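You operate a simulated robot arm through the tools that you are given. There is no shell and no other tool. Be economical: measure what you need, move in short steps, check, and stop when the job is done.

Carry out the task below with a simulated robot arm. There is one attempt and no reset: what you move stays moved.

JOB
Take the yellow wiping pad and leave it on the top of the grey tool box. Take the orange wheel chock and leave it on the bottom shelf of the tall rack. Put the tools case on the wooden work shelf of the tall rack away on the top of the table by the orange cradle. Put the pot marked "empty" from the wooden work shelf of the tall rack on the right end of the top shelf and the pot marked "leak test" on the white number plate there. Take the square black patch and leave it on the black rubber mat on the work shelf. Lift the lid of the small green box open. The order is free. Set down upright: yellow wiping pad, orange wheel chock, tools case, what you pick out.

Only the result counts: the job must be done as asked and must still hold three seconds after the hand-in. Knocking over, shifting, dropping, spilling or breaking anything else fails it. A push-on lid holds only when it is set on centred and level and pressed home; a screw cap is set on level and turned clockwise until tight.

ROBOT AND FRAMES
A 7-joint arm with a fingered hand on a trunk, on a base that drives. Base frame: it is fixed to the floor where the robot stands at the start and does not move with it; the origin is under the middle of the robot, x ahead of it, y to its left, z up; the surface under the hand at the start is at about z = 0.9. Units: m, rad, N and s.
With the tool pointing down near the work surface it reaches from about 0.2 to 0.66 m from the robot's upright axis, wherever it stands. Its first joint turns from -2.007 to 2.007 rad. Places, roughly: black rubber mat on the work shelf (29x18 cm) [0.36, -0.94, 0.9]; bottom shelf of the tall rack [0.4, 0, 0.3]; empty pot, green cup, straight glue pot [0.5, 0.5, 1]; lid of the small green box [-3.3, 5.2, 0.9]; number plate [0.5, 0.5, 1]; orange wheel chock (11x8x10 cm) [0.5, -0.5, 0.9]; right end of the top shelf (15x18 cm) [0.32, 0.6, 1.62]; square black patch [-2.75, -1.25, 0.75]; tools case [0.25, -0.75, 1]; top of the grey tool box [-1.8, -0.6, 0.9]; top of the table by the orange cradle [-5.1, 5.2, 0.7]; yellow wiping pad (7x5x7 cm) [0.5, 0.1, 0.9]. Payload 3.1 kg.
Tool frame: the origin (TCP) lies between the finger pads and is the grasp point; the fingertips stand 0.022 m ahead of it; z points along the fingers, y is the line along which they close. Largest opening 0.112 m; the body of the gripper starts 0.06 m behind the TCP. The gripper is a hand of 3 fingers: y runs from the thumb to the fingers, the wrist lies at [0, 0, -0.218] in the tool frame, and closing takes about 1.5 s.
Orientation is that of the tool frame in the base frame, as a unit quaternion [w, x, y, z]. With the fingers straight down and closing along the base's y, the tool's x points along the base's -x, its y along +y and its z along -z.

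CONTROLS
- The arm moves only by the tool servo_tool. Its argument "plan" is one flat list of numbers, 6 for each row, row after row: the shift along the base's x, y, z in cm, then the turn, a rotation vector about the base's x, y, z in rad. In form: [x, y, z, ax, ay, az, x, y, z, ax, ay, az, ...]. A call has 1 to 20 rows; each row is the pose to reach, as a shift and turn from the pose commanded when the call began. "grip" is the gripper command, from -1 (shut) to 1 (fully open), values between in proportion, set as the call begins (left out, the last holds). A row lasts 0.2 s, in which the tool goes at most 0.05 m and 0.15 rad; a call with a longer step from one row to the next is refused whole, and so is a gripper value outside its range. A pose out of reach is approached as far as the arm can. The call stops where the force on the tool passes 40 N (or 10 N more than at its start, if that is more) or the arm is blocked; 0.2 s more then pass. The fingers move at their own pace (about 0.108 m/s each) and stop on an object; they squeeze with about 33 N. The grip force told is the motor's: it shows also when the fingers shut on nothing. Time passes only in rows, and 0.2 s behind the last, so rows that repeat a pose let the fingers close. It gives the time, the measured TCP pose, the force on the tool (base axes), the opening and the grip force at its end, in the units of the frame above (readings bear some noise), with the torque about the TCP (base axes, N m) and any sound that the robot's microphone picked up.
- Cameras (640 x 400 px; columns grow to the right, rows downward): "scene" is now at [0.0238, 0.1534, 1.6991]; the picture's right is [0.01, -1.00, 0.00], its down [-0.69, -0.01, -0.73] and it looks along [0.73, 0.01, -0.69] (base axes); focal length 214 px, centre (320, 200). "wrist" rides on the gripper at [0.066, 0.003, -0.08] in the tool frame; the picture's right is [-0.05, 1.00, 0.00], its down [-0.77, -0.04, -0.64] and it looks along [-0.64, -0.03, 0.77] (tool axes); focal length 275 px, centre (320, 200). There is no depth. A picture from a camera that has moved, and an enlarged one, comes with that camera's place and axes in the base frame and with its lens.
- get_image(camera): a new picture of that camera. It takes no simulated time.
- slide_trunk(by): slides the trunk up (or, below 0, down) by that many m; the arm and the scene camera ride with it, the base frame stays. It gives what a move gives, with no picture.
- drive_base(legs): drives the robot by 1 to 6 legs, each [ahead, left, turn to the left] in m, m and rad, along the robot's own axes; the way and the turn of a leg run together, so that a leg with both is an arc; at most 1.5 m and 3.142 rad a leg. The arm and the cameras ride along, it lands a little off, and it stops where it bumps. It gives what a move gives.
- move_fingers(finger1, finger2, thumb_bend): sets how far each is bent, from 0 (flat) to 100 (curled in); at 30 the hand is open as for a grip, at 70 the pads meet at the TCP. One left out holds its place. A second passes; each finger stops where it meets its share of the squeeze, and holds until it gets a number again. A gripper value or a shape takes the hand back. It gives what a move gives, with no picture; readings hold the bend of each and the force on the fingers (four entries, about 0 where the hand has none), thumb and palm.
- set_grasp(shape): the hand has 3 fingers and takes this shape, open, in about a second: jaw (thumb against the fingers, like two jaws); tri (thumb and two fingers); tip (a fingertip pinch); poke (one finger out to press); point (the index stretched); flat (the hand flat); cup (the hand cupped); fist (a fist). The gripper value then closes the fingers along that shape, each until it touches; the sizes above hold for jaw. It gives what a move gives, with no picture.
- pan_tilt(pan, tilt): turns the head with the scene camera to pan (to the left, within 2.705 rad either way) and tilt (down, from -0.506 to 1.204), counted from straight ahead of the robot. It gives what a move gives.
- enlarge(camera, box): a new picture of the part [left, top, right, bottom] of that camera's present view, enlarged. It takes no simulated time.
- job_done(): hands the job in; it is judged then, once.

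Work in short steps. Places have to be worked out from the pictures, the camera data and where the tool is seen: move nearer, look again, correct. Check each grasp and each placing, and mend what went wrong. You have 196 turns and 182 pictures in all, those below and enlarged ones among them. Open the gripper and draw the arm clear of the work before you hand the job in, unless the task says otherwise; then end with one line.

The tools are called by a JSON object that holds its "method" and its "body". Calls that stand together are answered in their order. servo_tool: Moves the arm, as the interface text tells. Its arguments: {"type":"object","properties":{"plan":{"type":"array","items":{"type":"number"}},"grip":{"type":"number"}},"required":["plan"]} The other tools are called the same way: slide_trunk (by) slides the trunk up or down; set_grasp (shape) gives the hand a shape; move_fingers (finger1, finger2, thumb_bend) moves the fingers one by one; drive_base (legs) drives the base; pan_tilt (pan, tilt) turns the head that bears the scene camera; get_image (camera) takes a picture; enlarge (camera, box) takes an enlarged picture of a part of a camera's view; job_done () hands the job in.

At the start:

```text
clock: 0.0
position: [0.3023, 0.0616, 1.1493]
ee_rot: [0.0, 0.0, 1.0, 0.0]
ft_force: [-0.8, -0.6, -0.3]
wrist_torque: [0.0, 0.03, 0.04]
opening: 0.1119
finger_force: 0.2
shape: jaw
bend: [30.0, 30.0, 30.0]
finger forces: [0.0, 0.0, 0.1, 0.0, 0.1, 0.0]
trunk travel left (down, up): [-0.825, 0.165]
robot x, y, heading: [0.0005, 0.0013, 0.004]
head pan, tilt: [0.009, 0.757]
```

scene: 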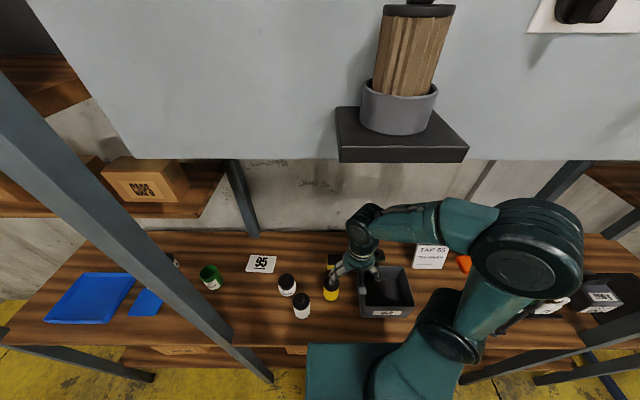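
wrist: 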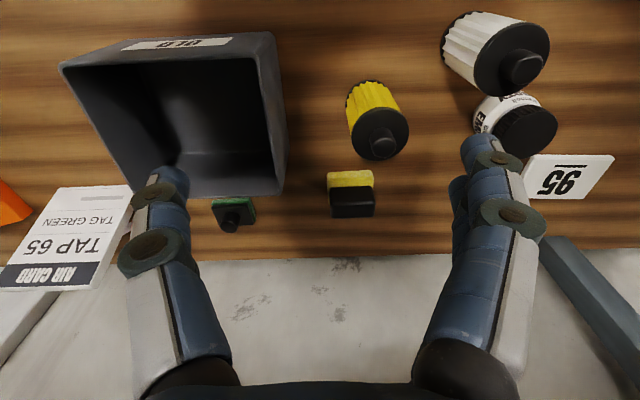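

The wrist view shows a bin, a yellow pot, the small yellow/black pad and some pots. I'll zoom in on the scene view first.

{"method": "enlarge", "body": {"camera": "scene", "box": [180, 220, 420, 350]}}

{"method": "enlarge", "body": {"camera": "scene", "box": [400, 220, 640, 350]}}

{"method": "enlarge", "body": {"camera": "wrist", "box": [300, 0, 640, 230]}}

```text
2.67 times, centred on (300, 285) of scene
camera zoom: at [0.0238, 0.1534, 1.6991], right [0.01, -1.0, 0.0], down [-0.69, -0.01, -0.73], along [0.73, 0.01, -0.69], focal length 572 px, centre (373, -27)
```

zoom: 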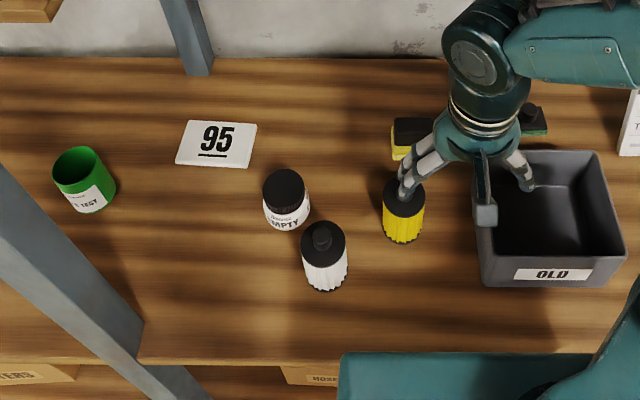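

```text
2.67 times, centred on (520, 285) of scene
camera zoom: at [0.0238, 0.1534, 1.6991], right [0.01, -1.0, 0.0], down [-0.69, -0.01, -0.73], along [0.73, 0.01, -0.69], focal length 572 px, centre (-213, -27)
```

zoom: 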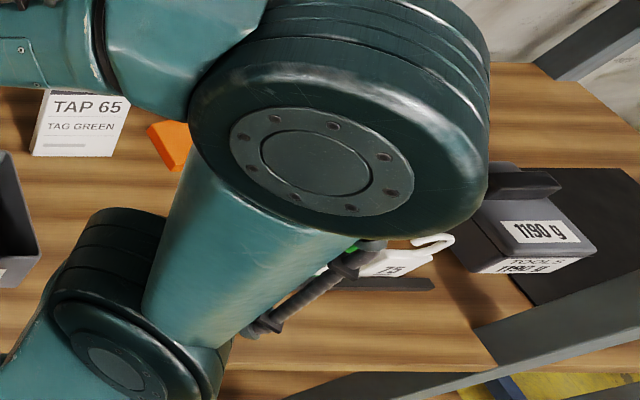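

```text
1.74 times, centred on (470, 115) of wrist
camera zoom: at [0.2352, 0.0649, 1.2301], right [0.05, 1.0, 0.0], down [0.77, -0.04, 0.64], along [0.64, -0.03, -0.77], focal length 479 px, centre (59, 348)
```

zoom: 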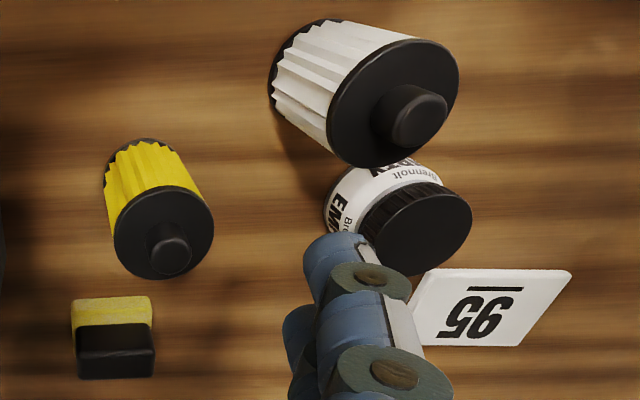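

I'll look around left with the head to see everything hidden behind the upright.

{"method": "pan_tilt", "body": {"pan": 0.7, "tilt": 0.75}}

{"method": "get_image", "body": {"camera": "scene"}}

{"method": "pan_tilt", "body": {"pan": -0.8, "tilt": 0.75}}

{"method": "get_image", "body": {"camera": "scene"}}

{"method": "pan_tilt", "body": {"pan": -2.5, "tilt": 0.4}}

{"method": "get_image", "body": {"camera": "scene"}}

{"method": "pan_tilt", "body": {"pan": 2.5, "tilt": 0.3}}

{"method": "get_image", "body": {"camera": "scene"}}

```text
clock: 1.1
position: [0.3025, 0.0619, 1.1503]
ee_rot: [0.0, 0.0, 1.0, 0.0]
ft_force: [0.7, 0.0, 0.4]
wrist_torque: [0.01, 0.01, 0.0]
opening: 0.1118
finger_force: 0.0
shape: jaw
bend: [30.0, 30.0, 30.0]
finger forces: [0.0, 0.0, 0.0, 0.1, 0.1, 0.0]
trunk travel left (down, up): [-0.825, 0.165]
robot x, y, heading: [0.0059, -0.0011, -0.003]
head pan, tilt: [0.7, 0.75]
```

```text
176 pictures are left
camera scene: at [0.0047, 0.206, 1.6997], right [0.64, -0.77, 0.0], down [-0.52, -0.44, -0.73], along [0.56, 0.47, -0.68], focal length 214 px, centre (320, 200)
```

scene: 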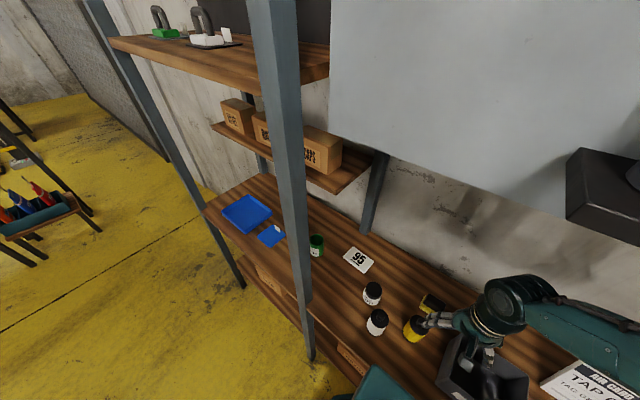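

```text
clock: 2.7
position: [0.303, 0.0624, 1.1497]
ee_rot: [0.001, 0.0, 1.0, 0.0]
ft_force: [-0.2, -0.2, -0.5]
wrist_torque: [0.03, 0.03, 0.04]
opening: 0.1119
finger_force: 0.1
shape: jaw
bend: [30.0, 30.0, 30.0]
finger forces: [0.0, 0.0, 0.0, 0.1, 0.0, 0.0]
trunk travel left (down, up): [-0.825, 0.165]
robot x, y, heading: [-0.0002, 0.0021, -0.0]
head pan, tilt: [-0.799, 0.75]
```

```text
175 pictures are left
camera scene: at [-0.0009, 0.0934, 1.6997], right [-0.72, -0.7, 0.0], down [-0.48, 0.49, -0.73], along [0.51, -0.52, -0.68], focal length 214 px, centre (320, 200)
```

scene: 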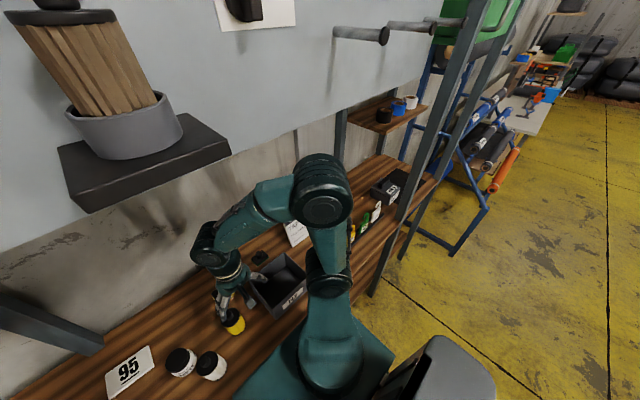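

```text
clock: 4.4
position: [0.3024, 0.0607, 1.149]
ee_rot: [0.001, 0.0, 1.0, -0.001]
ft_force: [0.2, 0.1, -0.5]
wrist_torque: [-0.01, 0.0, -0.01]
opening: 0.1119
finger_force: 0.1
shape: jaw
bend: [30.0, 30.0, 30.0]
finger forces: [0.0, 0.0, 0.1, 0.0, 0.1, 0.0]
trunk travel left (down, up): [-0.825, 0.165]
robot x, y, heading: [0.0013, -0.0011, -0.007]
head pan, tilt: [-2.499, 0.4]
```

```text
174 pictures are left
camera scene: at [-0.1329, 0.0972, 1.7308], right [-0.6, 0.8, 0.0], down [0.31, 0.23, -0.92], along [-0.74, -0.55, -0.39], focal length 214 px, centre (320, 200)
```

scene: 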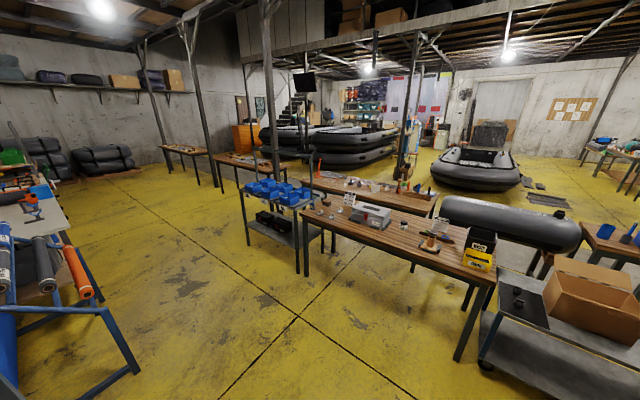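

```text
clock: 8.3
position: [0.3027, 0.0623, 1.1508]
ee_rot: [0.0, 0.0, 1.0, 0.0]
ft_force: [-0.6, -0.2, -1.1]
wrist_torque: [0.01, 0.01, -0.02]
opening: 0.112
finger_force: 0.1
shape: jaw
bend: [30.0, 30.0, 30.0]
finger forces: [0.1, 0.1, 0.0, 0.0, 0.1, 0.0]
trunk travel left (down, up): [-0.825, 0.165]
robot x, y, heading: [-0.0013, -0.0012, 0.002]
head pan, tilt: [2.499, 0.3]
```

```text
173 pictures are left
camera scene: at [-0.1335, 0.2087, 1.74], right [0.6, 0.8, 0.0], down [0.24, -0.18, -0.96], along [-0.76, 0.57, -0.3], focal length 214 px, centre (320, 200)
```

scene: 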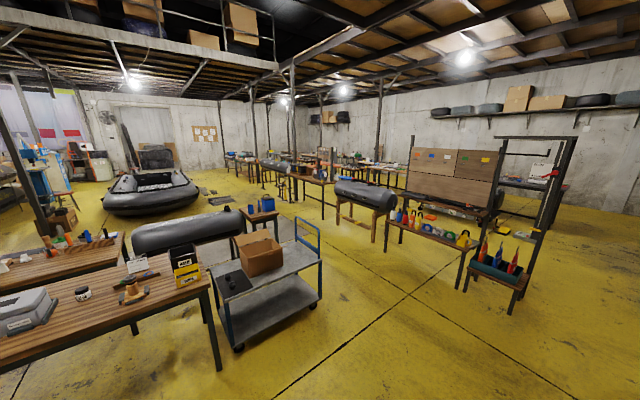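

I'll enlarge the destinations in the far views.

{"method": "enlarge", "body": {"camera": "scene", "box": [380, 150, 580, 275]}}

{"method": "pan_tilt", "body": {"pan": -2.6, "tilt": 0.4}}

{"method": "enlarge", "body": {"camera": "scene", "box": [180, 120, 420, 270]}}

{"method": "enlarge", "body": {"camera": "scene", "box": [270, 160, 470, 285]}}

```text
3.20 times, centred on (480, 212) of scene
camera zoom: at [-0.1335, 0.2087, 1.74], right [0.6, 0.8, 0.0], down [0.24, -0.18, -0.96], along [-0.76, 0.57, -0.3], focal length 686 px, centre (-192, 160)
```

zoom: 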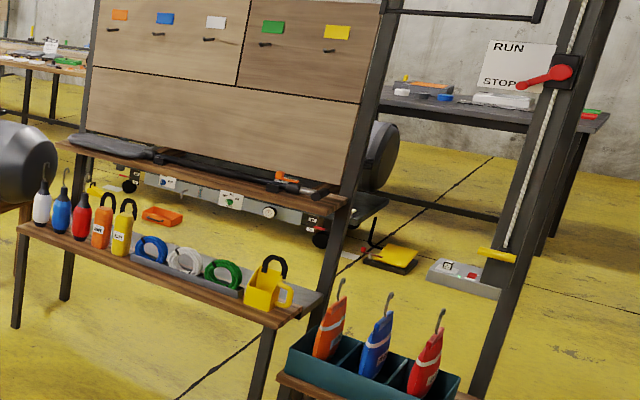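

```text
clock: 12.3
position: [0.3022, 0.0622, 1.1493]
ee_rot: [-0.001, 0.0, 1.0, 0.0]
ft_force: [-0.4, 0.1, 0.5]
wrist_torque: [-0.01, -0.02, 0.0]
opening: 0.112
finger_force: 0.1
shape: jaw
bend: [30.0, 30.0, 30.0]
finger forces: [0.0, 0.0, 0.1, 0.0, 0.0, 0.0]
trunk travel left (down, up): [-0.825, 0.165]
robot x, y, heading: [-0.0008, 0.0008, 0.0]
head pan, tilt: [-2.601, 0.4]
```

```text
2.67 times, centred on (300, 195) of scene
camera zoom: at [-0.1381, 0.105, 1.7308], right [-0.52, 0.86, 0.0], down [0.33, 0.2, -0.92], along [-0.79, -0.47, -0.39], focal length 572 px, centre (373, 213)
```

zoom: 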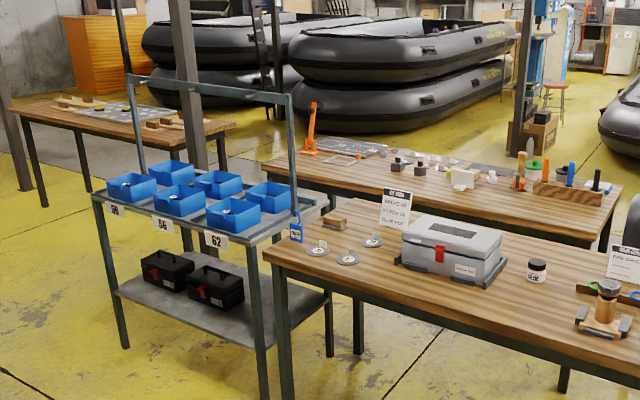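

```text
3.20 times, centred on (370, 222) of scene
camera zoom: at [-0.1381, 0.105, 1.7308], right [-0.52, 0.86, 0.0], down [0.33, 0.2, -0.92], along [-0.79, -0.47, -0.39], focal length 686 px, centre (160, 128)
```

zoom: 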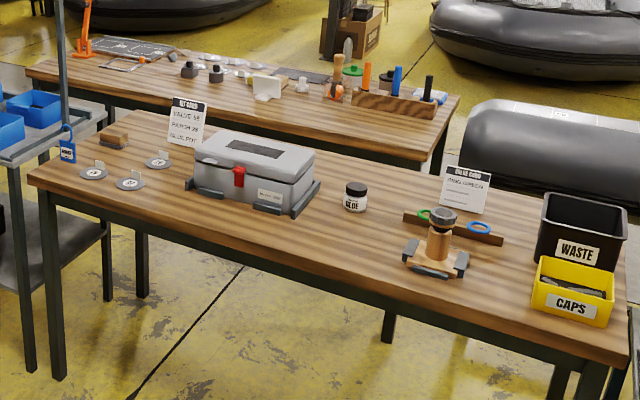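

Back to front: I'll pan to the left-front and zoom on the pots and the top shelf to read labels.

{"method": "pan_tilt", "body": {"pan": 0.5, "tilt": 0.7}}

{"method": "enlarge", "body": {"camera": "scene", "box": [260, 220, 480, 357]}}

{"method": "pan_tilt", "body": {"pan": 1.0, "tilt": 0.3}}

{"method": "get_image", "body": {"camera": "scene"}}

```text
clock: 15.0
position: [0.3023, 0.0624, 1.1503]
ee_rot: [0.0, 0.0, 1.0, -0.001]
ft_force: [0.1, 0.0, -0.4]
wrist_torque: [0.01, 0.0, 0.0]
opening: 0.1118
finger_force: 0.1
shape: jaw
bend: [30.0, 30.0, 30.0]
finger forces: [0.0, 0.1, 0.0, 0.1, 0.1, 0.1]
trunk travel left (down, up): [-0.825, 0.165]
robot x, y, heading: [0.0006, 0.0011, 0.003]
head pan, tilt: [0.499, 0.7]
```

```text
2.91 times, centred on (370, 288) of scene
camera zoom: at [0.0159, 0.1933, 1.7039], right [0.48, -0.88, 0.0], down [-0.57, -0.31, -0.76], along [0.67, 0.37, -0.64], focal length 624 px, centre (174, -58)
```

zoom: 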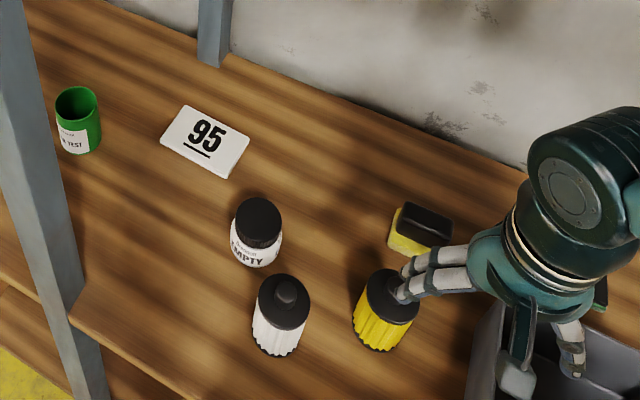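

```text
clock: 15.9
position: [0.3034, 0.0629, 1.151]
ee_rot: [0.001, 0.0, 1.0, 0.0]
ft_force: [0.0, 0.7, 0.1]
wrist_torque: [-0.02, 0.0, -0.03]
opening: 0.1116
finger_force: 0.1
shape: jaw
bend: [30.0, 30.0, 30.0]
finger forces: [0.0, 0.0, 0.1, 0.0, 0.0, 0.0]
trunk travel left (down, up): [-0.825, 0.165]
robot x, y, heading: [-0.003, 0.0018, -0.002]
head pan, tilt: [1.0, 0.3]
```

```text
168 pictures are left
camera scene: at [-0.0082, 0.2312, 1.74], right [0.84, -0.54, 0.0], down [-0.16, -0.25, -0.96], along [0.52, 0.8, -0.3], focal length 214 px, centre (320, 200)
```

scene: 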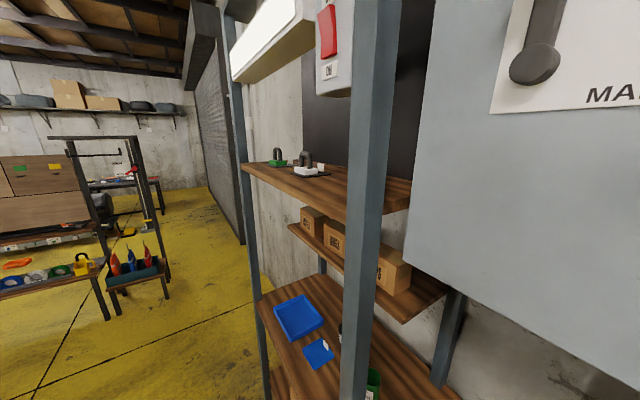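

The "empty" pot stands very near the white ridged one. I'll move the hand left and back to view the pots from the wrist camera.

{"method": "servo_tool", "body": {"plan": [-3, 4, 1, 0, 0, 0, -6, 8, 2, 0, 0, 0, -9, 12, 3, 0, 0, 0, -12, 16, 4, 0, 0, 0, -13, 20, 5, 0, 0, 0, -13, 22, 5, 0, 0, 0]}}

{"method": "get_image", "body": {"camera": "wrist"}}

```text
refused: row 1 steps farther than a row can; nothing moved
```

```text
167 pictures are left
camera wrist: at [0.2352, 0.0648, 1.2301], right [0.05, 1.0, 0.0], down [0.77, -0.04, 0.64], along [0.64, -0.03, -0.77], focal length 275 px, centre (320, 200)
```

wrist: 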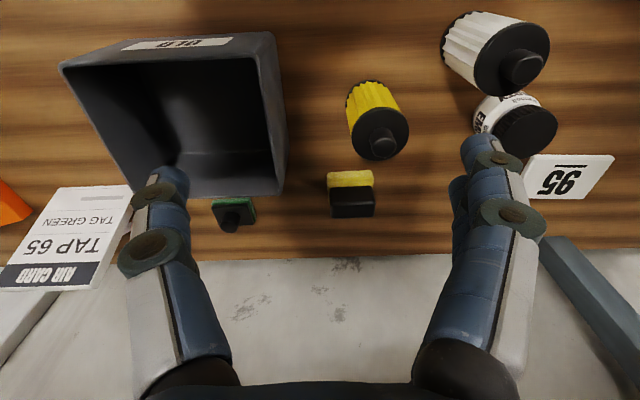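

Keep the step norm under 5 cm; I repeat with smaller steps.

{"method": "servo_tool", "body": {"plan": [-2.5, 4, 1, 0, 0, 0, -5, 8, 2, 0, 0, 0, -7.5, 12, 3, 0, 0, 0, -10, 16, 4, 0, 0, 0, -12, 20, 5, 0, 0, 0, -13, 22, 5, 0, 0, 0]}}

{"method": "get_image", "body": {"camera": "wrist"}}

```text
clock: 17.3
position: [0.1714, 0.283, 1.1981]
ee_rot: [0.0, 0.0, 1.0, -0.001]
ft_force: [-0.1, 0.8, 0.1]
wrist_torque: [-0.02, -0.02, 0.01]
opening: 0.112
finger_force: 0.1
shape: jaw
bend: [30.0, 30.0, 30.0]
finger forces: [0.0, 0.0, 0.0, 0.0, 0.0, 0.0]
trunk travel left (down, up): [-0.825, 0.165]
robot x, y, heading: [-0.0006, 0.0011, -0.001]
head pan, tilt: [1.0, 0.3]
```

```text
166 pictures are left
camera wrist: at [0.1038, 0.2858, 1.2788], right [0.05, 1.0, 0.0], down [0.77, -0.04, 0.64], along [0.64, -0.03, -0.77], focal length 275 px, centre (320, 200)
```

wrist: 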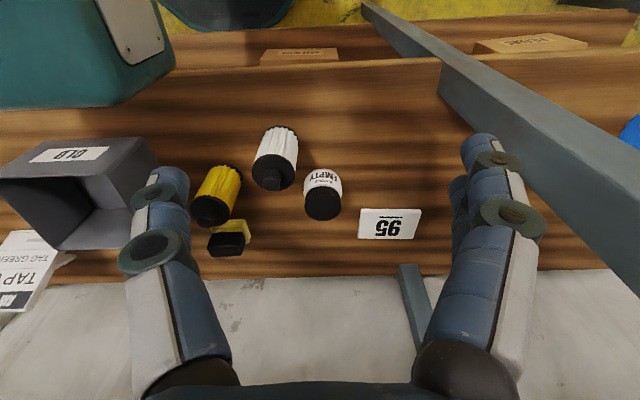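

Triangulated: EMPTY pot cap top at ≈(0.369, 0.276, 0.972), Ø≈5.5 cm; white ridged pot ≈(0.298, 0.217). I plan a tilted side grasp with the camera on top, so I turn the hand about vertical by ~2.53 rad first.

{"method": "servo_tool", "body": {"plan": [0, 0, 0, 0, 0, 0.149, 0, 0, 0, 0, 0, 0.298, 0, 0, 0, 0, 0, 0.447, 0, 0, 0, 0, 0, 0.596, 0, 0, 0, 0, 0, 0.745, 0, 0, 0, 0, 0, 0.894, 0, 0, 0, 0, 0, 1.043, 0, 0, 0, 0, 0, 1.192, 0, 0, 0, 0, 0, 1.341, 0, 0, 0, 0, 0, 1.49, 0, 0, 0, 0, 0, 1.639, 0, 0, 0, 0, 0, 1.788, 0, 0, 0, 0, 0, 1.937, 0, 0, 0, 0, 0, 2.086, 0, 0, 0, 0, 0, 2.235, 0, 0, 0, 0, 0, 2.384, 0, 0, 0, 0, 0, 2.53]}}

{"method": "get_image", "body": {"camera": "wrist"}}

```text
clock: 20.9
position: [0.1723, 0.2814, 1.1993]
ee_rot: [-0.001, 0.954, -0.3, 0.0]
ft_force: [-0.3, -0.6, -0.1]
wrist_torque: [0.03, -0.02, 0.01]
opening: 0.1123
finger_force: 0.1
shape: jaw
bend: [30.0, 30.0, 30.0]
finger forces: [0.1, 0.1, 0.0, 0.0, 0.0, 0.1]
trunk travel left (down, up): [-0.825, 0.165]
robot x, y, heading: [0.0008, -0.0035, -0.004]
head pan, tilt: [1.0, 0.3]
```

```text
165 pictures are left
camera wrist: at [0.2242, 0.241, 1.2798], right [-0.61, -0.79, 0.0], down [-0.61, 0.47, 0.64], along [-0.5, 0.39, -0.77], focal length 275 px, centre (320, 200)
```

wrist: 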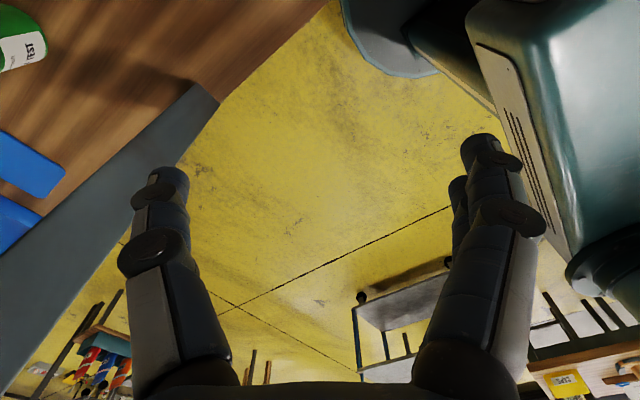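

The roll works. Now I pitch the hand to 35° below horizontal (pointing (+x,−y)) and move partly toward the pre-grasp pose.

{"method": "servo_tool", "body": {"plan": [1, 1, -1, -0.078, -0.112, 0, 2, 2, -2, -0.156, -0.225, 0, 3, 3, -3, -0.234, -0.337, 0, 4, 4, -4, -0.312, -0.45, 0, 5, 4, -5, -0.39, -0.562, 0, 6, 4, -6, -0.469, -0.675, 0, 7, 4, -7, -0.547, -0.787, 0]}}

{"method": "get_image", "body": {"camera": "wrist"}}

{"method": "pan_tilt", "body": {"pan": 0.5, "tilt": 0.8}}

{"method": "get_image", "body": {"camera": "scene"}}

```text
clock: 22.5
position: [0.2413, 0.3242, 1.1306]
ee_rot: [0.138, 0.845, -0.268, 0.442]
ft_force: [0.1, 0.6, -0.2]
wrist_torque: [-0.02, 0.0, 0.0]
opening: 0.1117
finger_force: 0.1
shape: jaw
bend: [30.0, 30.0, 30.0]
finger forces: [0.0, 0.1, 0.1, 0.0, 0.0, 0.0]
trunk travel left (down, up): [-0.825, 0.165]
robot x, y, heading: [0.0027, -0.0023, -0.0]
head pan, tilt: [1.0, 0.3]
```

```text
164 pictures are left
camera wrist: at [0.2158, 0.337, 1.2301], right [-0.59, -0.8, -0.04], down [-0.77, 0.58, -0.27], along [0.24, -0.13, -0.96], focal length 275 px, centre (320, 200)
```

wrist: 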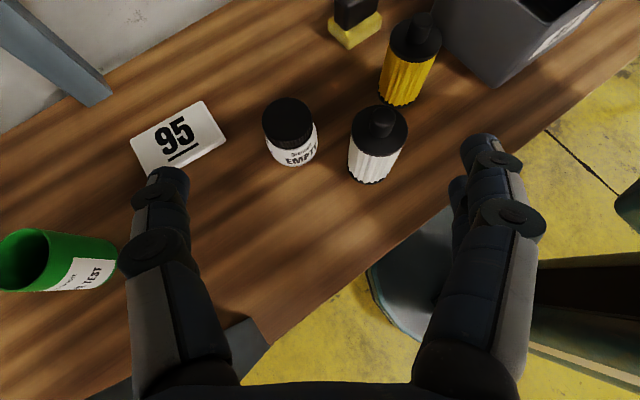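

```text
clock: 23.4
position: [0.2418, 0.3242, 1.1307]
ee_rot: [0.138, 0.846, -0.267, 0.44]
ft_force: [-0.2, -0.3, 0.2]
wrist_torque: [0.0, 0.0, 0.02]
opening: 0.112
finger_force: 0.1
shape: jaw
bend: [30.0, 30.0, 30.0]
finger forces: [0.0, 0.1, 0.0, 0.1, 0.0, 0.0]
trunk travel left (down, up): [-0.825, 0.165]
robot x, y, heading: [0.0001, -0.0002, 0.005]
head pan, tilt: [0.499, 0.799]
```

```text
163 pictures are left
camera scene: at [0.012, 0.192, 1.6957], right [0.48, -0.88, 0.0], down [-0.63, -0.34, -0.7], along [0.61, 0.33, -0.72], focal length 214 px, centre (320, 200)
```

scene: 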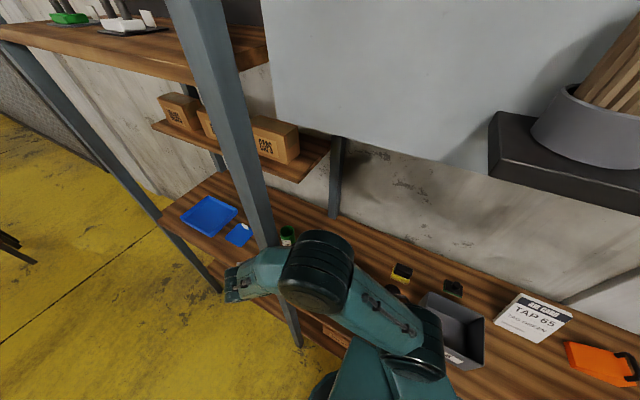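

The view confirms the pot at ≈(0.372, 0.275). I reduce the yaw by 7° to keep the wrist clear of the upright, narrow the opening to ~8.5 cm and go to pre-grasp.

{"method": "servo_tool", "body": {"plan": [1.5, 0, -4, 0, 0, 0.06, 3, 0, -8, 0, 0, 0.122, 5, -0.6, -12, 0, 0, 0.122, 5, -0.6, -12, 0, 0, 0.122], "grip": 0.52}}

{"method": "get_image", "body": {"camera": "wrist"}}

```text
clock: 24.4
position: [0.2886, 0.3178, 1.0112]
ee_rot: [0.109, 0.861, -0.214, 0.448]
ft_force: [-0.7, -0.6, 0.0]
wrist_torque: [-0.02, -0.02, 0.0]
opening: 0.0854
finger_force: 0.0
shape: jaw
bend: [62.0, 62.0, 59.0]
finger forces: [0.1, 0.1, 0.0, 0.1, 0.0, 0.0]
trunk travel left (down, up): [-0.825, 0.165]
robot x, y, heading: [0.0002, 0.0006, 0.003]
head pan, tilt: [0.499, 0.799]
```

```text
162 pictures are left
camera wrist: at [0.2623, 0.3269, 1.1108], right [-0.49, -0.87, -0.04], down [-0.83, 0.48, -0.27], along [0.25, -0.1, -0.96], focal length 275 px, centre (320, 200)
```

wrist: 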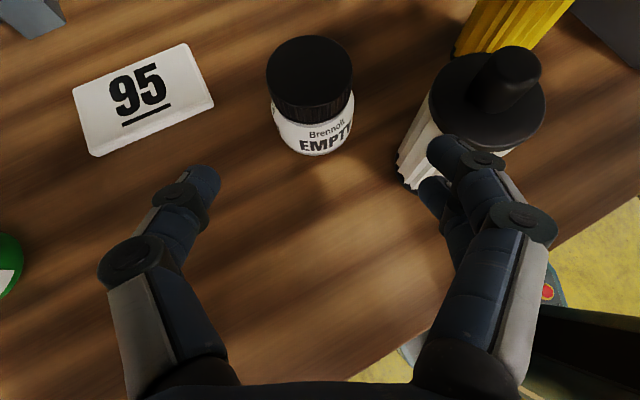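

The knuckles bow out ~8.5 cm sideways, so this approach would hit the white pot. I'll instead go top-down with the fingers closing across the line between the pots, shift the EMPTY pot to a freer spot and regrasp. First lift, pitch back down.

{"method": "servo_tool", "body": {"plan": [-1, 0, 3, 0, 0, 0, -2, 0, 6, 0.064, 0.121, 0, -3, 0, 9, 0.128, 0.242, 0, -3, 0, 12, 0.193, 0.363, 0, -3, 0, 14, 0.257, 0.485, 0, -3, 0, 14, 0.321, 0.606, 0, -3, 0, 14, 0.386, 0.727, 0, -3, 0, 14, 0.45, 0.848, 0], "grip": 1}}

{"method": "servo_tool", "body": {"plan": [0, 0, 0, 0, 0, -0.15, 0, 0, 0, 0, 0, -0.3, 0, 0, 0, 0, 0, -0.45, 0, 0, 0, 0, 0, -0.6, 0, 0, 0, 0, 0, -0.75, 0, 0, 0, 0, 0, -0.9, 0, 0, 0, 0, 0, -1.05, 0, 0, 0, 0, 0, -1.2, 0, 0, 0, 0, 0, -1.35, 0, 0, 0, 0, 0, -1.5, 0, 0, 0, 0, 0, -1.65, 0, 0, 0, 0, 0, -1.8, 0, 0, 0, 0, 0, -1.95]}}

{"method": "get_image", "body": {"camera": "wrist"}}

```text
clock: 26.2
position: [0.2618, 0.3153, 1.1504]
ee_rot: [-0.003, 0.97, -0.243, -0.002]
ft_force: [0.9, -1.0, -0.7]
wrist_torque: [0.0, -0.03, 0.03]
opening: 0.112
finger_force: 0.1
shape: jaw
bend: [30.0, 30.0, 30.0]
finger forces: [0.0, 0.0, 0.0, 0.0, 0.0, 0.1]
trunk travel left (down, up): [-0.825, 0.165]
robot x, y, heading: [0.0008, -0.001, -0.001]
head pan, tilt: [0.499, 0.799]
```

```text
clock: 29.1
position: [0.263, 0.3154, 1.1482]
ee_rot: [0.001, -0.343, 0.939, 0.0]
ft_force: [0.5, 0.1, -0.1]
wrist_torque: [0.01, 0.0, 0.01]
opening: 0.112
finger_force: 0.0
shape: jaw
bend: [30.0, 30.0, 30.0]
finger forces: [0.1, 0.0, 0.1, 0.1, 0.0, 0.0]
trunk travel left (down, up): [-0.825, 0.165]
robot x, y, heading: [0.0033, 0.0002, 0.002]
head pan, tilt: [0.499, 0.799]
```

```text
161 pictures are left
camera wrist: at [0.2086, 0.2749, 1.2291], right [-0.61, 0.8, 0.0], down [0.61, 0.47, 0.64], along [0.51, 0.38, -0.77], focal length 275 px, centre (320, 200)
```

wrist: 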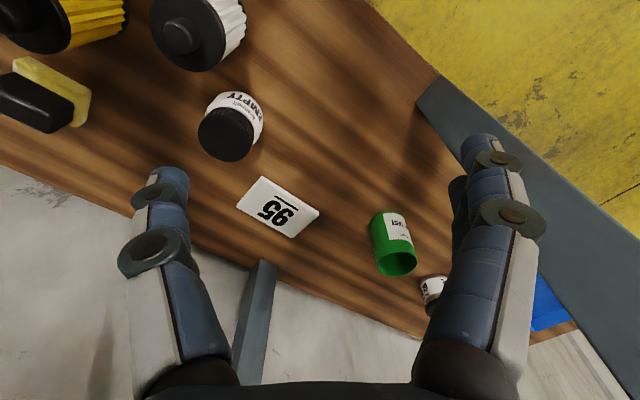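

There's a further small white pot behind the green cup; let me read the labels.

{"method": "enlarge", "body": {"camera": "wrist", "box": [340, 190, 480, 320]}}

```text
3.08 times, centred on (410, 255) of wrist
camera zoom: at [0.2086, 0.2749, 1.2291], right [-0.61, 0.8, 0.0], down [0.61, 0.47, 0.64], along [0.51, 0.38, -0.77], focal length 847 px, centre (43, 31)
```

zoom: 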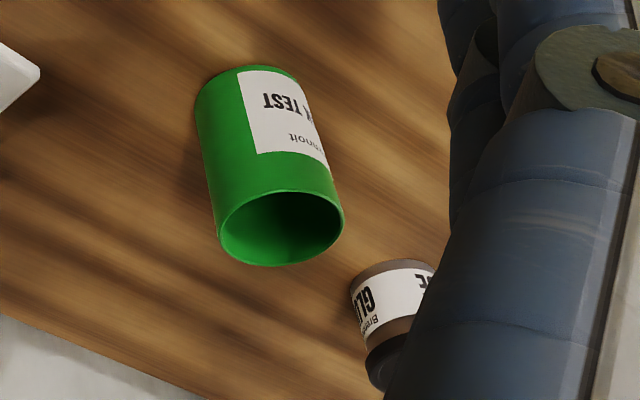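

Glue pot is the third. I move above the EMPTY pot and descend part way.

{"method": "servo_tool", "body": {"plan": [3.5, -1.3, 0, 0, 0, 0, 7, -2.7, 0, 0, 0, 0, 10.6, -4.0, 0, 0, 0, 0, 10.6, -4.0, -4, 0, 0, 0, 10.6, -4.0, -8, 0, 0, 0, 10.6, -4, -11, 0, 0, 0]}}

{"method": "get_image", "body": {"camera": "wrist"}}

```text
clock: 30.4
position: [0.3678, 0.276, 1.0381]
ee_rot: [0.001, -0.343, 0.939, 0.0]
ft_force: [0.9, -0.7, 0.0]
wrist_torque: [0.0, 0.02, 0.03]
opening: 0.112
finger_force: 0.0
shape: jaw
bend: [30.0, 30.0, 30.0]
finger forces: [0.0, 0.1, 0.1, 0.1, 0.1, 0.0]
trunk travel left (down, up): [-0.825, 0.165]
robot x, y, heading: [0.0014, -0.0014, 0.0]
head pan, tilt: [0.499, 0.799]
```

```text
159 pictures are left
camera wrist: at [0.3149, 0.2362, 1.1188], right [-0.61, 0.79, 0.0], down [0.61, 0.47, 0.64], along [0.51, 0.39, -0.77], focal length 275 px, centre (320, 200)
```

wrist: 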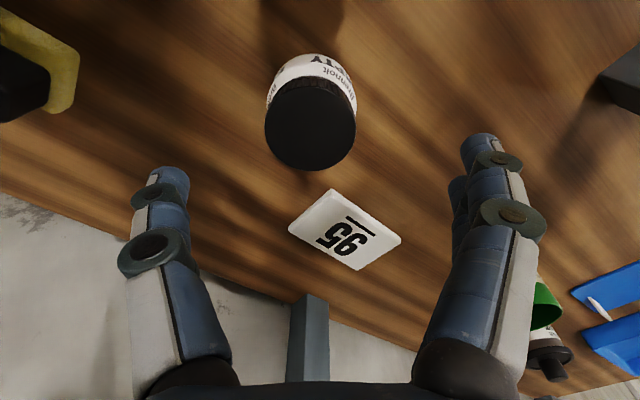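

Aligned; descend to z≈0.945 and close.

{"method": "servo_tool", "body": {"plan": [0.2, -0.2, -4, 0, 0, 0, 0.2, -0.2, -7, 0, 0, 0, 0.2, -0.2, -9.2, 0, 0, 0, 0.2, -0.2, -9.2, 0, 0, 0]}}

{"method": "servo_tool", "body": {"plan": [0, 0, 0, 0, 0, 0, 0, 0, 0, 0, 0, 0, 0, 0, 0, 0, 0, 0, 0, 0, 0, 0, 0, 0, 0, 0, 0, 0, 0, 0, 0, 0, 0, 0, 0, 0, 0, 0, 0, 0, 0, 0, 0, 0, 0, 0, 0, 0], "grip": -1}}

{"method": "get_image", "body": {"camera": "wrist"}}

```text
clock: 31.4
position: [0.3682, 0.2741, 0.9471]
ee_rot: [0.002, -0.344, 0.939, -0.001]
ft_force: [-0.9, 0.1, 0.3]
wrist_torque: [0.05, 0.01, 0.01]
opening: 0.112
finger_force: 0.0
shape: jaw
bend: [30.0, 30.0, 30.0]
finger forces: [0.0, 0.0, 0.1, 0.0, 0.0, 0.0]
trunk travel left (down, up): [-0.825, 0.165]
robot x, y, heading: [0.0005, -0.0002, 0.001]
head pan, tilt: [0.499, 0.799]
```

```text
clock: 33.2
position: [0.3684, 0.2733, 0.9481]
ee_rot: [0.001, -0.343, 0.939, 0.0]
ft_force: [-0.4, 0.9, 0.3]
wrist_torque: [0.02, 0.01, 0.02]
opening: 0.0479
finger_force: 33.0
shape: jaw
bend: [73.0, 73.0, 70.0]
finger forces: [13.3, 14.5, 0.0, 0.0, 28.8, 0.0]
trunk travel left (down, up): [-0.825, 0.165]
robot x, y, heading: [0.0002, -0.0009, -0.004]
head pan, tilt: [0.499, 0.799]
```

```text
158 pictures are left
camera wrist: at [0.3146, 0.233, 1.0283], right [-0.61, 0.79, 0.0], down [0.61, 0.47, 0.64], along [0.51, 0.39, -0.77], focal length 275 px, centre (320, 200)
```

wrist: 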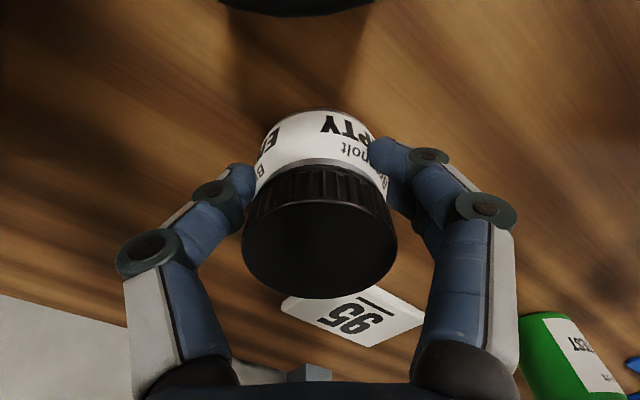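

EMPTY pot is held (4.8 cm). I lift it and set it at ≈(0.36, 0.335), clear of the plate and white pot.

{"method": "servo_tool", "body": {"plan": [0, 0, 3, 0, 0, 0, -0.3, 2, 4, 0, 0, 0, -0.6, 4, 4, 0, 0, 0, -0.8, 6.2, 4, 0, 0, 0, -0.8, 6.2, 2, 0, 0, 0, -0.8, 6.2, 0.6, 0, 0, 0, -0.8, 6.2, 0, 0, 0, 0, -0.8, 6.2, 0, 0, 0, 0]}}

{"method": "servo_tool", "body": {"plan": [0, 0, 0, 0, 0, 0, 0, 0, 0, 0, 0, 0, 0, 0, 0, 0, 0, 0, 0, 0, 0, 0, 0, 0, 0, 0, 4, 0, 0, 0, 0, 0, 8, 0, 0, 0, 0, 0, 12, 0, 0, 0, -3, 0, 15, 0, 0, 0, -6, 0, 17, 0, 0, 0, -9, 0, 18, 0, 0, 0], "grip": 1}}

{"method": "get_image", "body": {"camera": "wrist"}}

```text
clock: 35.0
position: [0.3628, 0.3354, 0.9479]
ee_rot: [0.002, -0.344, 0.939, -0.001]
ft_force: [-0.2, 0.2, -0.9]
wrist_torque: [0.01, -0.02, 0.02]
opening: 0.0479
finger_force: 32.8
shape: jaw
bend: [73.0, 73.0, 70.0]
finger forces: [13.4, 14.4, 0.0, 0.0, 28.7, 0.0]
trunk travel left (down, up): [-0.825, 0.165]
robot x, y, heading: [0.0015, 0.0018, -0.002]
head pan, tilt: [0.499, 0.799]
```

```text
clock: 37.2
position: [0.2683, 0.3352, 1.1291]
ee_rot: [0.001, -0.344, 0.939, -0.001]
ft_force: [0.1, -0.3, -0.6]
wrist_torque: [-0.01, 0.0, -0.02]
opening: 0.112
finger_force: 0.1
shape: jaw
bend: [30.0, 30.0, 30.0]
finger forces: [0.1, 0.0, 0.0, 0.1, 0.0, 0.0]
trunk travel left (down, up): [-0.825, 0.165]
robot x, y, heading: [-0.0011, 0.0008, 0.002]
head pan, tilt: [0.499, 0.799]
```

```text
157 pictures are left
camera wrist: at [0.2143, 0.2946, 1.2091], right [-0.61, 0.79, 0.0], down [0.61, 0.47, 0.64], along [0.51, 0.39, -0.77], focal length 275 px, centre (320, 200)
```

wrist: 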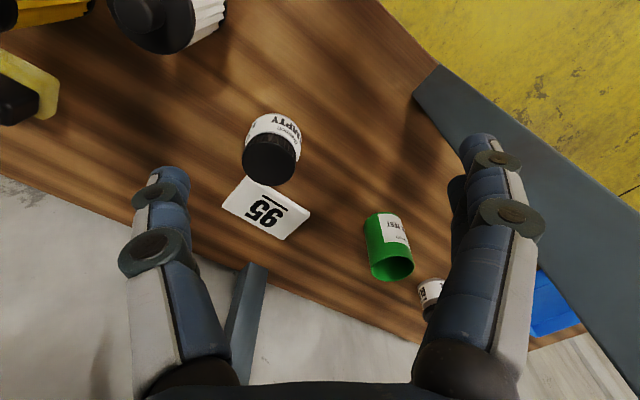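

EMPTY stands well at (0.362, 0.335). I roll the hand +2.5 rad so the camera will be on top, then pitch to 35° below horizontal pointing +x.

{"method": "servo_tool", "body": {"plan": [-1, 0, 0, 0, 0, 0.149, -2, 0, 0, 0, 0, 0.298, -3, 0, 0, 0, 0, 0.447, -4, 0, 0, 0, 0, 0.596, -5, 0, 0, 0, 0, 0.745, -5, 0, 0, 0, 0, 0.894, -5, 0, 0, 0, 0, 1.043, -5, 0, 0, 0, 0, 1.192, -5, 0, 0, 0, 0, 1.341, -5, 0, 0, 0, 0, 1.49, -5, 0, 0, 0, 0, 1.639, -5, 0, 0, 0, 0, 1.788, -5, 0, 0, 0, 0, 1.937, -5, 0, 0, 0, 0, 2.086, -5, 0, 0, 0, 0, 2.235, -5, 0, 0, 0, 0, 2.384, -5, 0, 0, 0, 0, 2.5]}}

{"method": "servo_tool", "body": {"plan": [0, 0, 0, 0, -0.137, 0, 0, 0, 0, 0, -0.274, 0, 0, 0, 0, 0, -0.411, 0, 0, 0, 0, 0, -0.548, 0, 0, 0, 0, 0, -0.685, 0, 0, 0, -2, 0, -0.822, 0, 0, 0, -4, 0, -0.96, 0, 0, 0, -4, 0, -0.96, 0]}}

{"method": "get_image", "body": {"camera": "wrist"}}

```text
clock: 40.9
position: [0.1426, 0.3093, 1.1068]
ee_rot: [0.001, 1.0, 0.031, -0.001]
ft_force: [-0.1, -0.1, -0.4]
wrist_torque: [-0.02, -0.01, 0.02]
opening: 0.1118
finger_force: 0.1
shape: jaw
bend: [30.0, 30.0, 30.0]
finger forces: [0.0, 0.0, 0.0, 0.0, 0.0, 0.0]
out of reach, approached as far as the arm can: row 16, 17
trunk travel left (down, up): [-0.825, 0.165]
robot x, y, heading: [-0.001, -0.0002, 0.002]
head pan, tilt: [0.499, 0.799]
```

```text
clock: 42.6
position: [0.1446, 0.3047, 1.0701]
ee_rot: [0.011, 0.887, 0.028, 0.461]
ft_force: [0.5, -0.7, -0.5]
wrist_torque: [0.0, -0.03, -0.02]
opening: 0.112
finger_force: 0.0
shape: jaw
bend: [30.0, 30.0, 30.0]
finger forces: [0.0, 0.1, 0.0, 0.0, 0.1, 0.1]
trunk travel left (down, up): [-0.825, 0.165]
robot x, y, heading: [-0.0004, -0.0021, -0.002]
head pan, tilt: [0.499, 0.799]
```

```text
156 pictures are left
camera wrist: at [0.1157, 0.3048, 1.1706], right [0.01, -1.0, 0.01], down [-0.96, -0.01, -0.27], along [0.27, -0.01, -0.96], focal length 275 px, centre (320, 200)
```

wrist: 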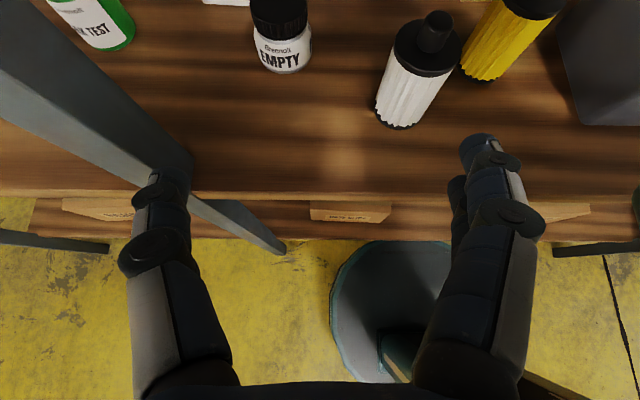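

Pitch done. I move forward at a safe height to just above the EMPTY pot.

{"method": "servo_tool", "body": {"plan": [4, 0.6, 0, 0, 0, 0, 8, 1.2, 0, 0, 0, 0, 12, 1.8, 0, 0, 0, 0, 16, 2.4, 0, 0, 0, 0, 20, 3, -1, 0, 0, 0, 21.7, 3.4, -2, 0, 0, 0, 21.7, 3.4, -2, 0, 0, 0]}}

{"method": "get_image", "body": {"camera": "wrist"}}

{"method": "get_image", "body": {"camera": "scene"}}

```text
clock: 44.2
position: [0.3614, 0.339, 1.0513]
ee_rot: [0.012, 0.887, 0.028, 0.461]
ft_force: [0.9, 0.2, -0.4]
wrist_torque: [0.02, -0.04, -0.01]
opening: 0.1121
finger_force: 0.0
shape: jaw
bend: [30.0, 30.0, 30.0]
finger forces: [0.0, 0.1, 0.0, 0.0, 0.0, 0.1]
trunk travel left (down, up): [-0.825, 0.165]
robot x, y, heading: [-0.0005, 0.0007, -0.0]
head pan, tilt: [0.499, 0.799]
```

```text
155 pictures are left
camera wrist: at [0.3335, 0.3401, 1.1528], right [0.01, -1.0, 0.01], down [-0.96, -0.01, -0.27], along [0.27, -0.01, -0.96], focal length 275 px, centre (320, 200)
```

wrist: 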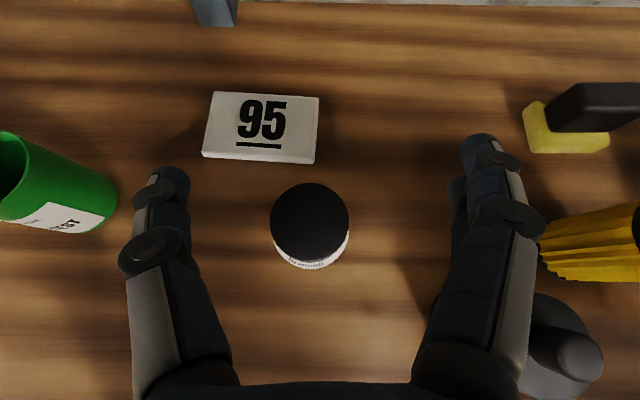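

```text
154 pictures are left
camera scene: at [0.0117, 0.1913, 1.6957], right [0.48, -0.88, 0.0], down [-0.63, -0.34, -0.7], along [0.61, 0.33, -0.72], focal length 214 px, centre (320, 200)
```

scene: 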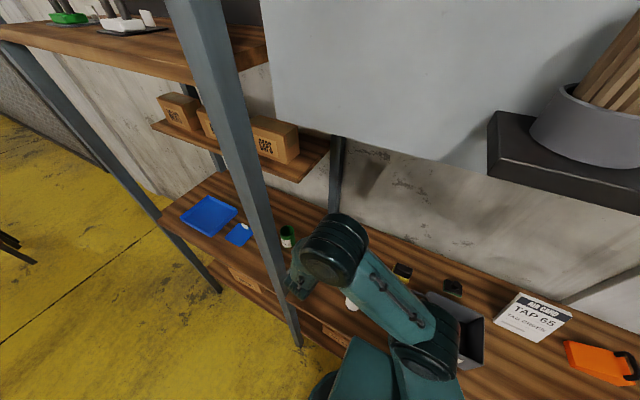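

Pot cap lies at ≈(0.367, 0.343). I descend vertically to z≈0.947 with a small correction.

{"method": "servo_tool", "body": {"plan": [0.3, 0.5, -3, 0, 0, 0, 0.5, 0.6, -6, 0, 0, 0, 0.5, 0.6, -8.5, 0, 0, 0, 0.5, 0.6, -10.4, 0, 0, 0, 0.5, 0.6, -10.4, 0, 0, 0]}}

{"method": "get_image", "body": {"camera": "wrist"}}

```text
clock: 45.5
position: [0.3673, 0.3448, 0.9446]
ee_rot: [0.013, 0.887, 0.027, 0.461]
ft_force: [-1.2, 0.3, 0.0]
wrist_torque: [-0.01, -0.02, 0.02]
opening: 0.1122
finger_force: 0.0
shape: jaw
bend: [30.0, 30.0, 30.0]
finger forces: [0.0, 0.0, 0.1, 0.1, 0.1, 0.1]
trunk travel left (down, up): [-0.825, 0.165]
robot x, y, heading: [-0.0023, 0.0002, -0.004]
head pan, tilt: [0.499, 0.799]
```

```text
153 pictures are left
camera wrist: at [0.3385, 0.3458, 1.0457], right [0.01, -1.0, 0.01], down [-0.96, -0.01, -0.27], along [0.27, -0.01, -0.96], focal length 275 px, centre (320, 200)
```

wrist: 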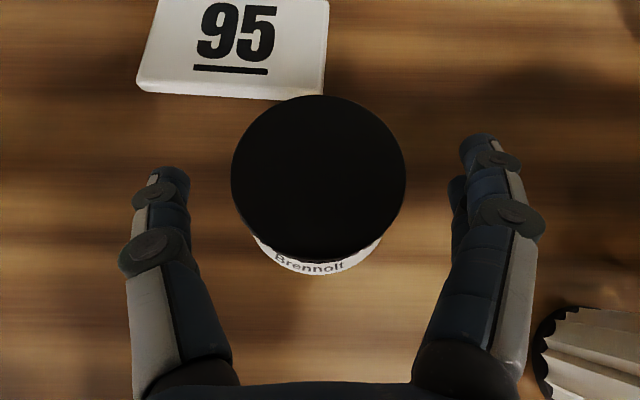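

Well centred. Close the grip.

{"method": "servo_tool", "body": {"plan": [0, 0, 0, 0, 0, 0, 0, 0, 0, 0, 0, 0, 0, 0, 0, 0, 0, 0, 0, 0, 0, 0, 0, 0, 0, 0, 0, 0, 0, 0, 0, 0, 0, 0, 0, 0, 0, 0, 0, 0, 0, 0, 0, 0, 0, 0, 0, 0], "grip": -1}}

{"method": "servo_tool", "body": {"plan": [0, 0, 4, 0, 0, 0, 0, 0, 8, 0, 0, 0, 0, 0, 12, 0, 0, 0, -4, 0, 14, 0, 0, 0, -8, 0, 16, 0, 0, 0, -12, -2, 18, 0, 0, 0, -16, -4, 20, 0, 0, 0, -18, -6, 22, 0, 0, 0, -18, -6, 22, 0, 0, 0]}}

{"method": "get_image", "body": {"camera": "wrist"}}

```text
clock: 47.2
position: [0.3679, 0.3454, 0.9461]
ee_rot: [0.013, 0.887, 0.027, 0.462]
ft_force: [1.1, 0.1, 0.4]
wrist_torque: [-0.02, 0.02, -0.04]
opening: 0.05
finger_force: 32.3
shape: jaw
bend: [73.0, 73.0, 70.0]
finger forces: [14.3, 15.4, 0.0, 0.1, 30.2, 0.0]
trunk travel left (down, up): [-0.825, 0.165]
robot x, y, heading: [-0.0012, 0.0021, 0.003]
head pan, tilt: [0.499, 0.799]
```

```text
clock: 49.2
position: [0.1853, 0.2832, 1.1657]
ee_rot: [0.014, 0.887, 0.027, 0.461]
ft_force: [-0.1, 0.2, -0.3]
wrist_torque: [-0.02, 0.03, 0.0]
opening: 0.0494
finger_force: 33.0
shape: jaw
bend: [74.0, 73.0, 70.0]
finger forces: [13.7, 15.4, 0.0, 0.1, 30.1, 0.0]
trunk travel left (down, up): [-0.825, 0.165]
robot x, y, heading: [0.0005, -0.0002, 0.001]
head pan, tilt: [0.499, 0.799]
```

```text
152 pictures are left
camera wrist: at [0.1566, 0.2849, 1.2652], right [0.01, -1.0, 0.01], down [-0.96, -0.01, -0.27], along [0.27, -0.01, -0.96], focal length 275 px, centre (320, 200)
```

wrist: 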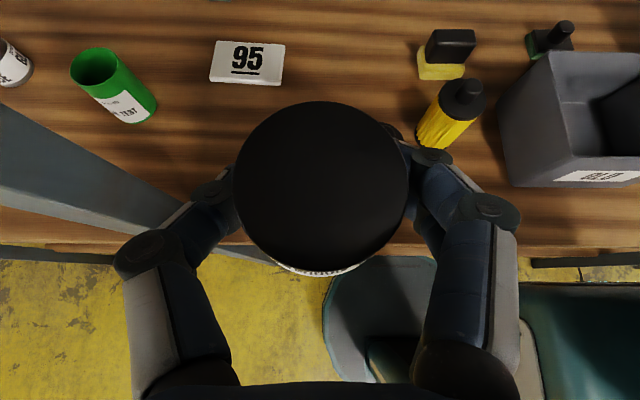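

Pot held. I back the robot 0.25 m, go left 0.6 m, and raise the trunk fully while looking at the top shelf.

{"method": "drive_base", "body": {"legs": [[-0.25, 0, 0], [0, 0.6, 0]]}}

{"method": "slide_trunk", "body": {"by": 0.16}}

{"method": "pan_tilt", "body": {"pan": 0.0, "tilt": 0.3}}

{"method": "get_image", "body": {"camera": "scene"}}

```text
clock: 54.0
position: [-0.0515, 0.8766, 1.1638]
ee_rot: [0.015, 0.887, 0.023, 0.461]
ft_force: [-0.2, -0.3, -0.6]
wrist_torque: [0.0, 0.04, -0.01]
opening: 0.0495
finger_force: 32.4
shape: jaw
bend: [74.0, 73.0, 70.0]
finger forces: [13.6, 15.6, 0.0, 0.0, 30.1, 0.2]
trunk travel left (down, up): [-0.825, 0.165]
robot x, y, heading: [-0.2408, 0.5972, -0.012]
head pan, tilt: [0.499, 0.799]
```

```text
clock: 55.8
position: [-0.0514, 0.8764, 1.3236]
ee_rot: [0.014, 0.887, 0.024, 0.461]
ft_force: [0.7, 0.0, -0.6]
wrist_torque: [0.01, 0.0, -0.02]
opening: 0.0495
finger_force: 33.0
shape: jaw
bend: [74.0, 73.0, 70.0]
finger forces: [13.7, 15.5, 0.0, 0.0, 30.1, 0.0]
trunk travel left (down, up): [-0.985, 0.005]
robot x, y, heading: [-0.2389, 0.5912, -0.01]
head pan, tilt: [0.499, 0.799]
```

```text
clock: 56.8
position: [-0.05, 0.8765, 1.3259]
ee_rot: [0.014, 0.887, 0.024, 0.46]
ft_force: [0.0, -0.4, -0.9]
wrist_torque: [-0.01, 0.02, -0.02]
opening: 0.0494
finger_force: 32.8
shape: jaw
bend: [74.0, 73.0, 70.0]
finger forces: [13.7, 15.5, 0.1, 0.0, 30.0, 0.0]
trunk travel left (down, up): [-0.985, 0.005]
robot x, y, heading: [-0.2393, 0.5955, -0.007]
head pan, tilt: [0.0, 0.3]
```

```text
151 pictures are left
camera scene: at [-0.2032, 0.7472, 1.8999], right [-0.01, -1.0, 0.0], down [-0.3, 0.0, -0.95], along [0.95, -0.01, -0.3], focal length 214 px, centre (320, 200)
```

scene: 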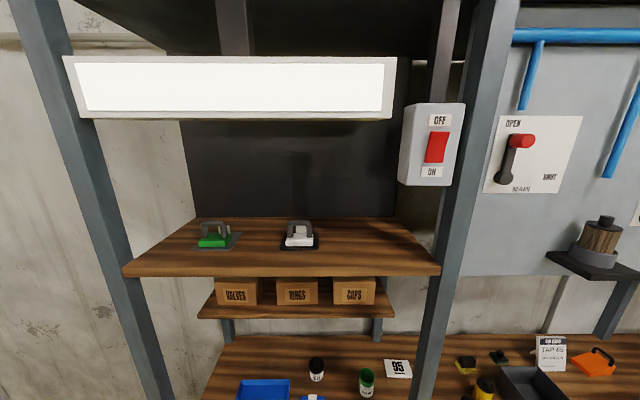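

Very clear: shelf z≈1.62, x 0.21–0.48, right edge y≈0.465; switch box covers y<0.59 above z≈1.80. I raise the hand to z≈1.70 and yaw −0.4 rad so it enters left of the switch box.

{"method": "servo_tool", "body": {"plan": [0, -1, 4, 0, 0, -0.045, 0, -2, 8, 0, 0, -0.09, 0, -3, 12, 0, 0, -0.135, 0, -4, 16, 0, 0, -0.18, 0, -5, 20, 0, 0, -0.225, 0, -6, 24, 0, 0, -0.27, 0, -7, 28, 0, 0, -0.315, 0, -8, 32, 0, 0, -0.36, 1, -9, 36, 0, 0, -0.4, 2, -10, 38, 0, 0, -0.4, 2, -10, 38, 0, 0, -0.4]}}

{"method": "get_image", "body": {"camera": "scene"}}

```text
clock: 59.2
position: [-0.0515, 0.8436, 1.574]
ee_rot: [0.106, 0.873, -0.154, 0.45]
ft_force: [0.5, -0.3, -1.3]
wrist_torque: [-0.01, -0.02, 0.0]
opening: 0.0486
finger_force: 33.1
shape: jaw
bend: [74.0, 73.0, 70.0]
finger forces: [13.7, 15.5, 0.0, 0.0, 29.7, 0.1]
out of reach, approached as far as the arm can: row 5, 6, 7, 8, 9, 10, 11
trunk travel left (down, up): [-0.985, 0.005]
robot x, y, heading: [-0.2388, 0.5991, -0.008]
head pan, tilt: [0.0, 0.3]
```

```text
150 pictures are left
camera scene: at [-0.2028, 0.7469, 1.9], right [-0.01, -1.0, 0.0], down [-0.3, 0.0, -0.96], along [0.96, -0.01, -0.3], focal length 214 px, centre (320, 200)
```

scene: 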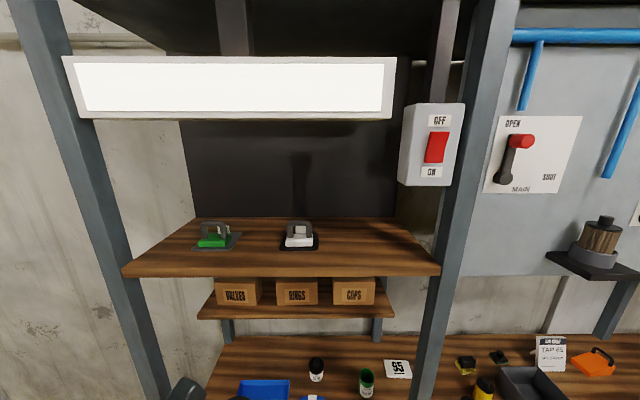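

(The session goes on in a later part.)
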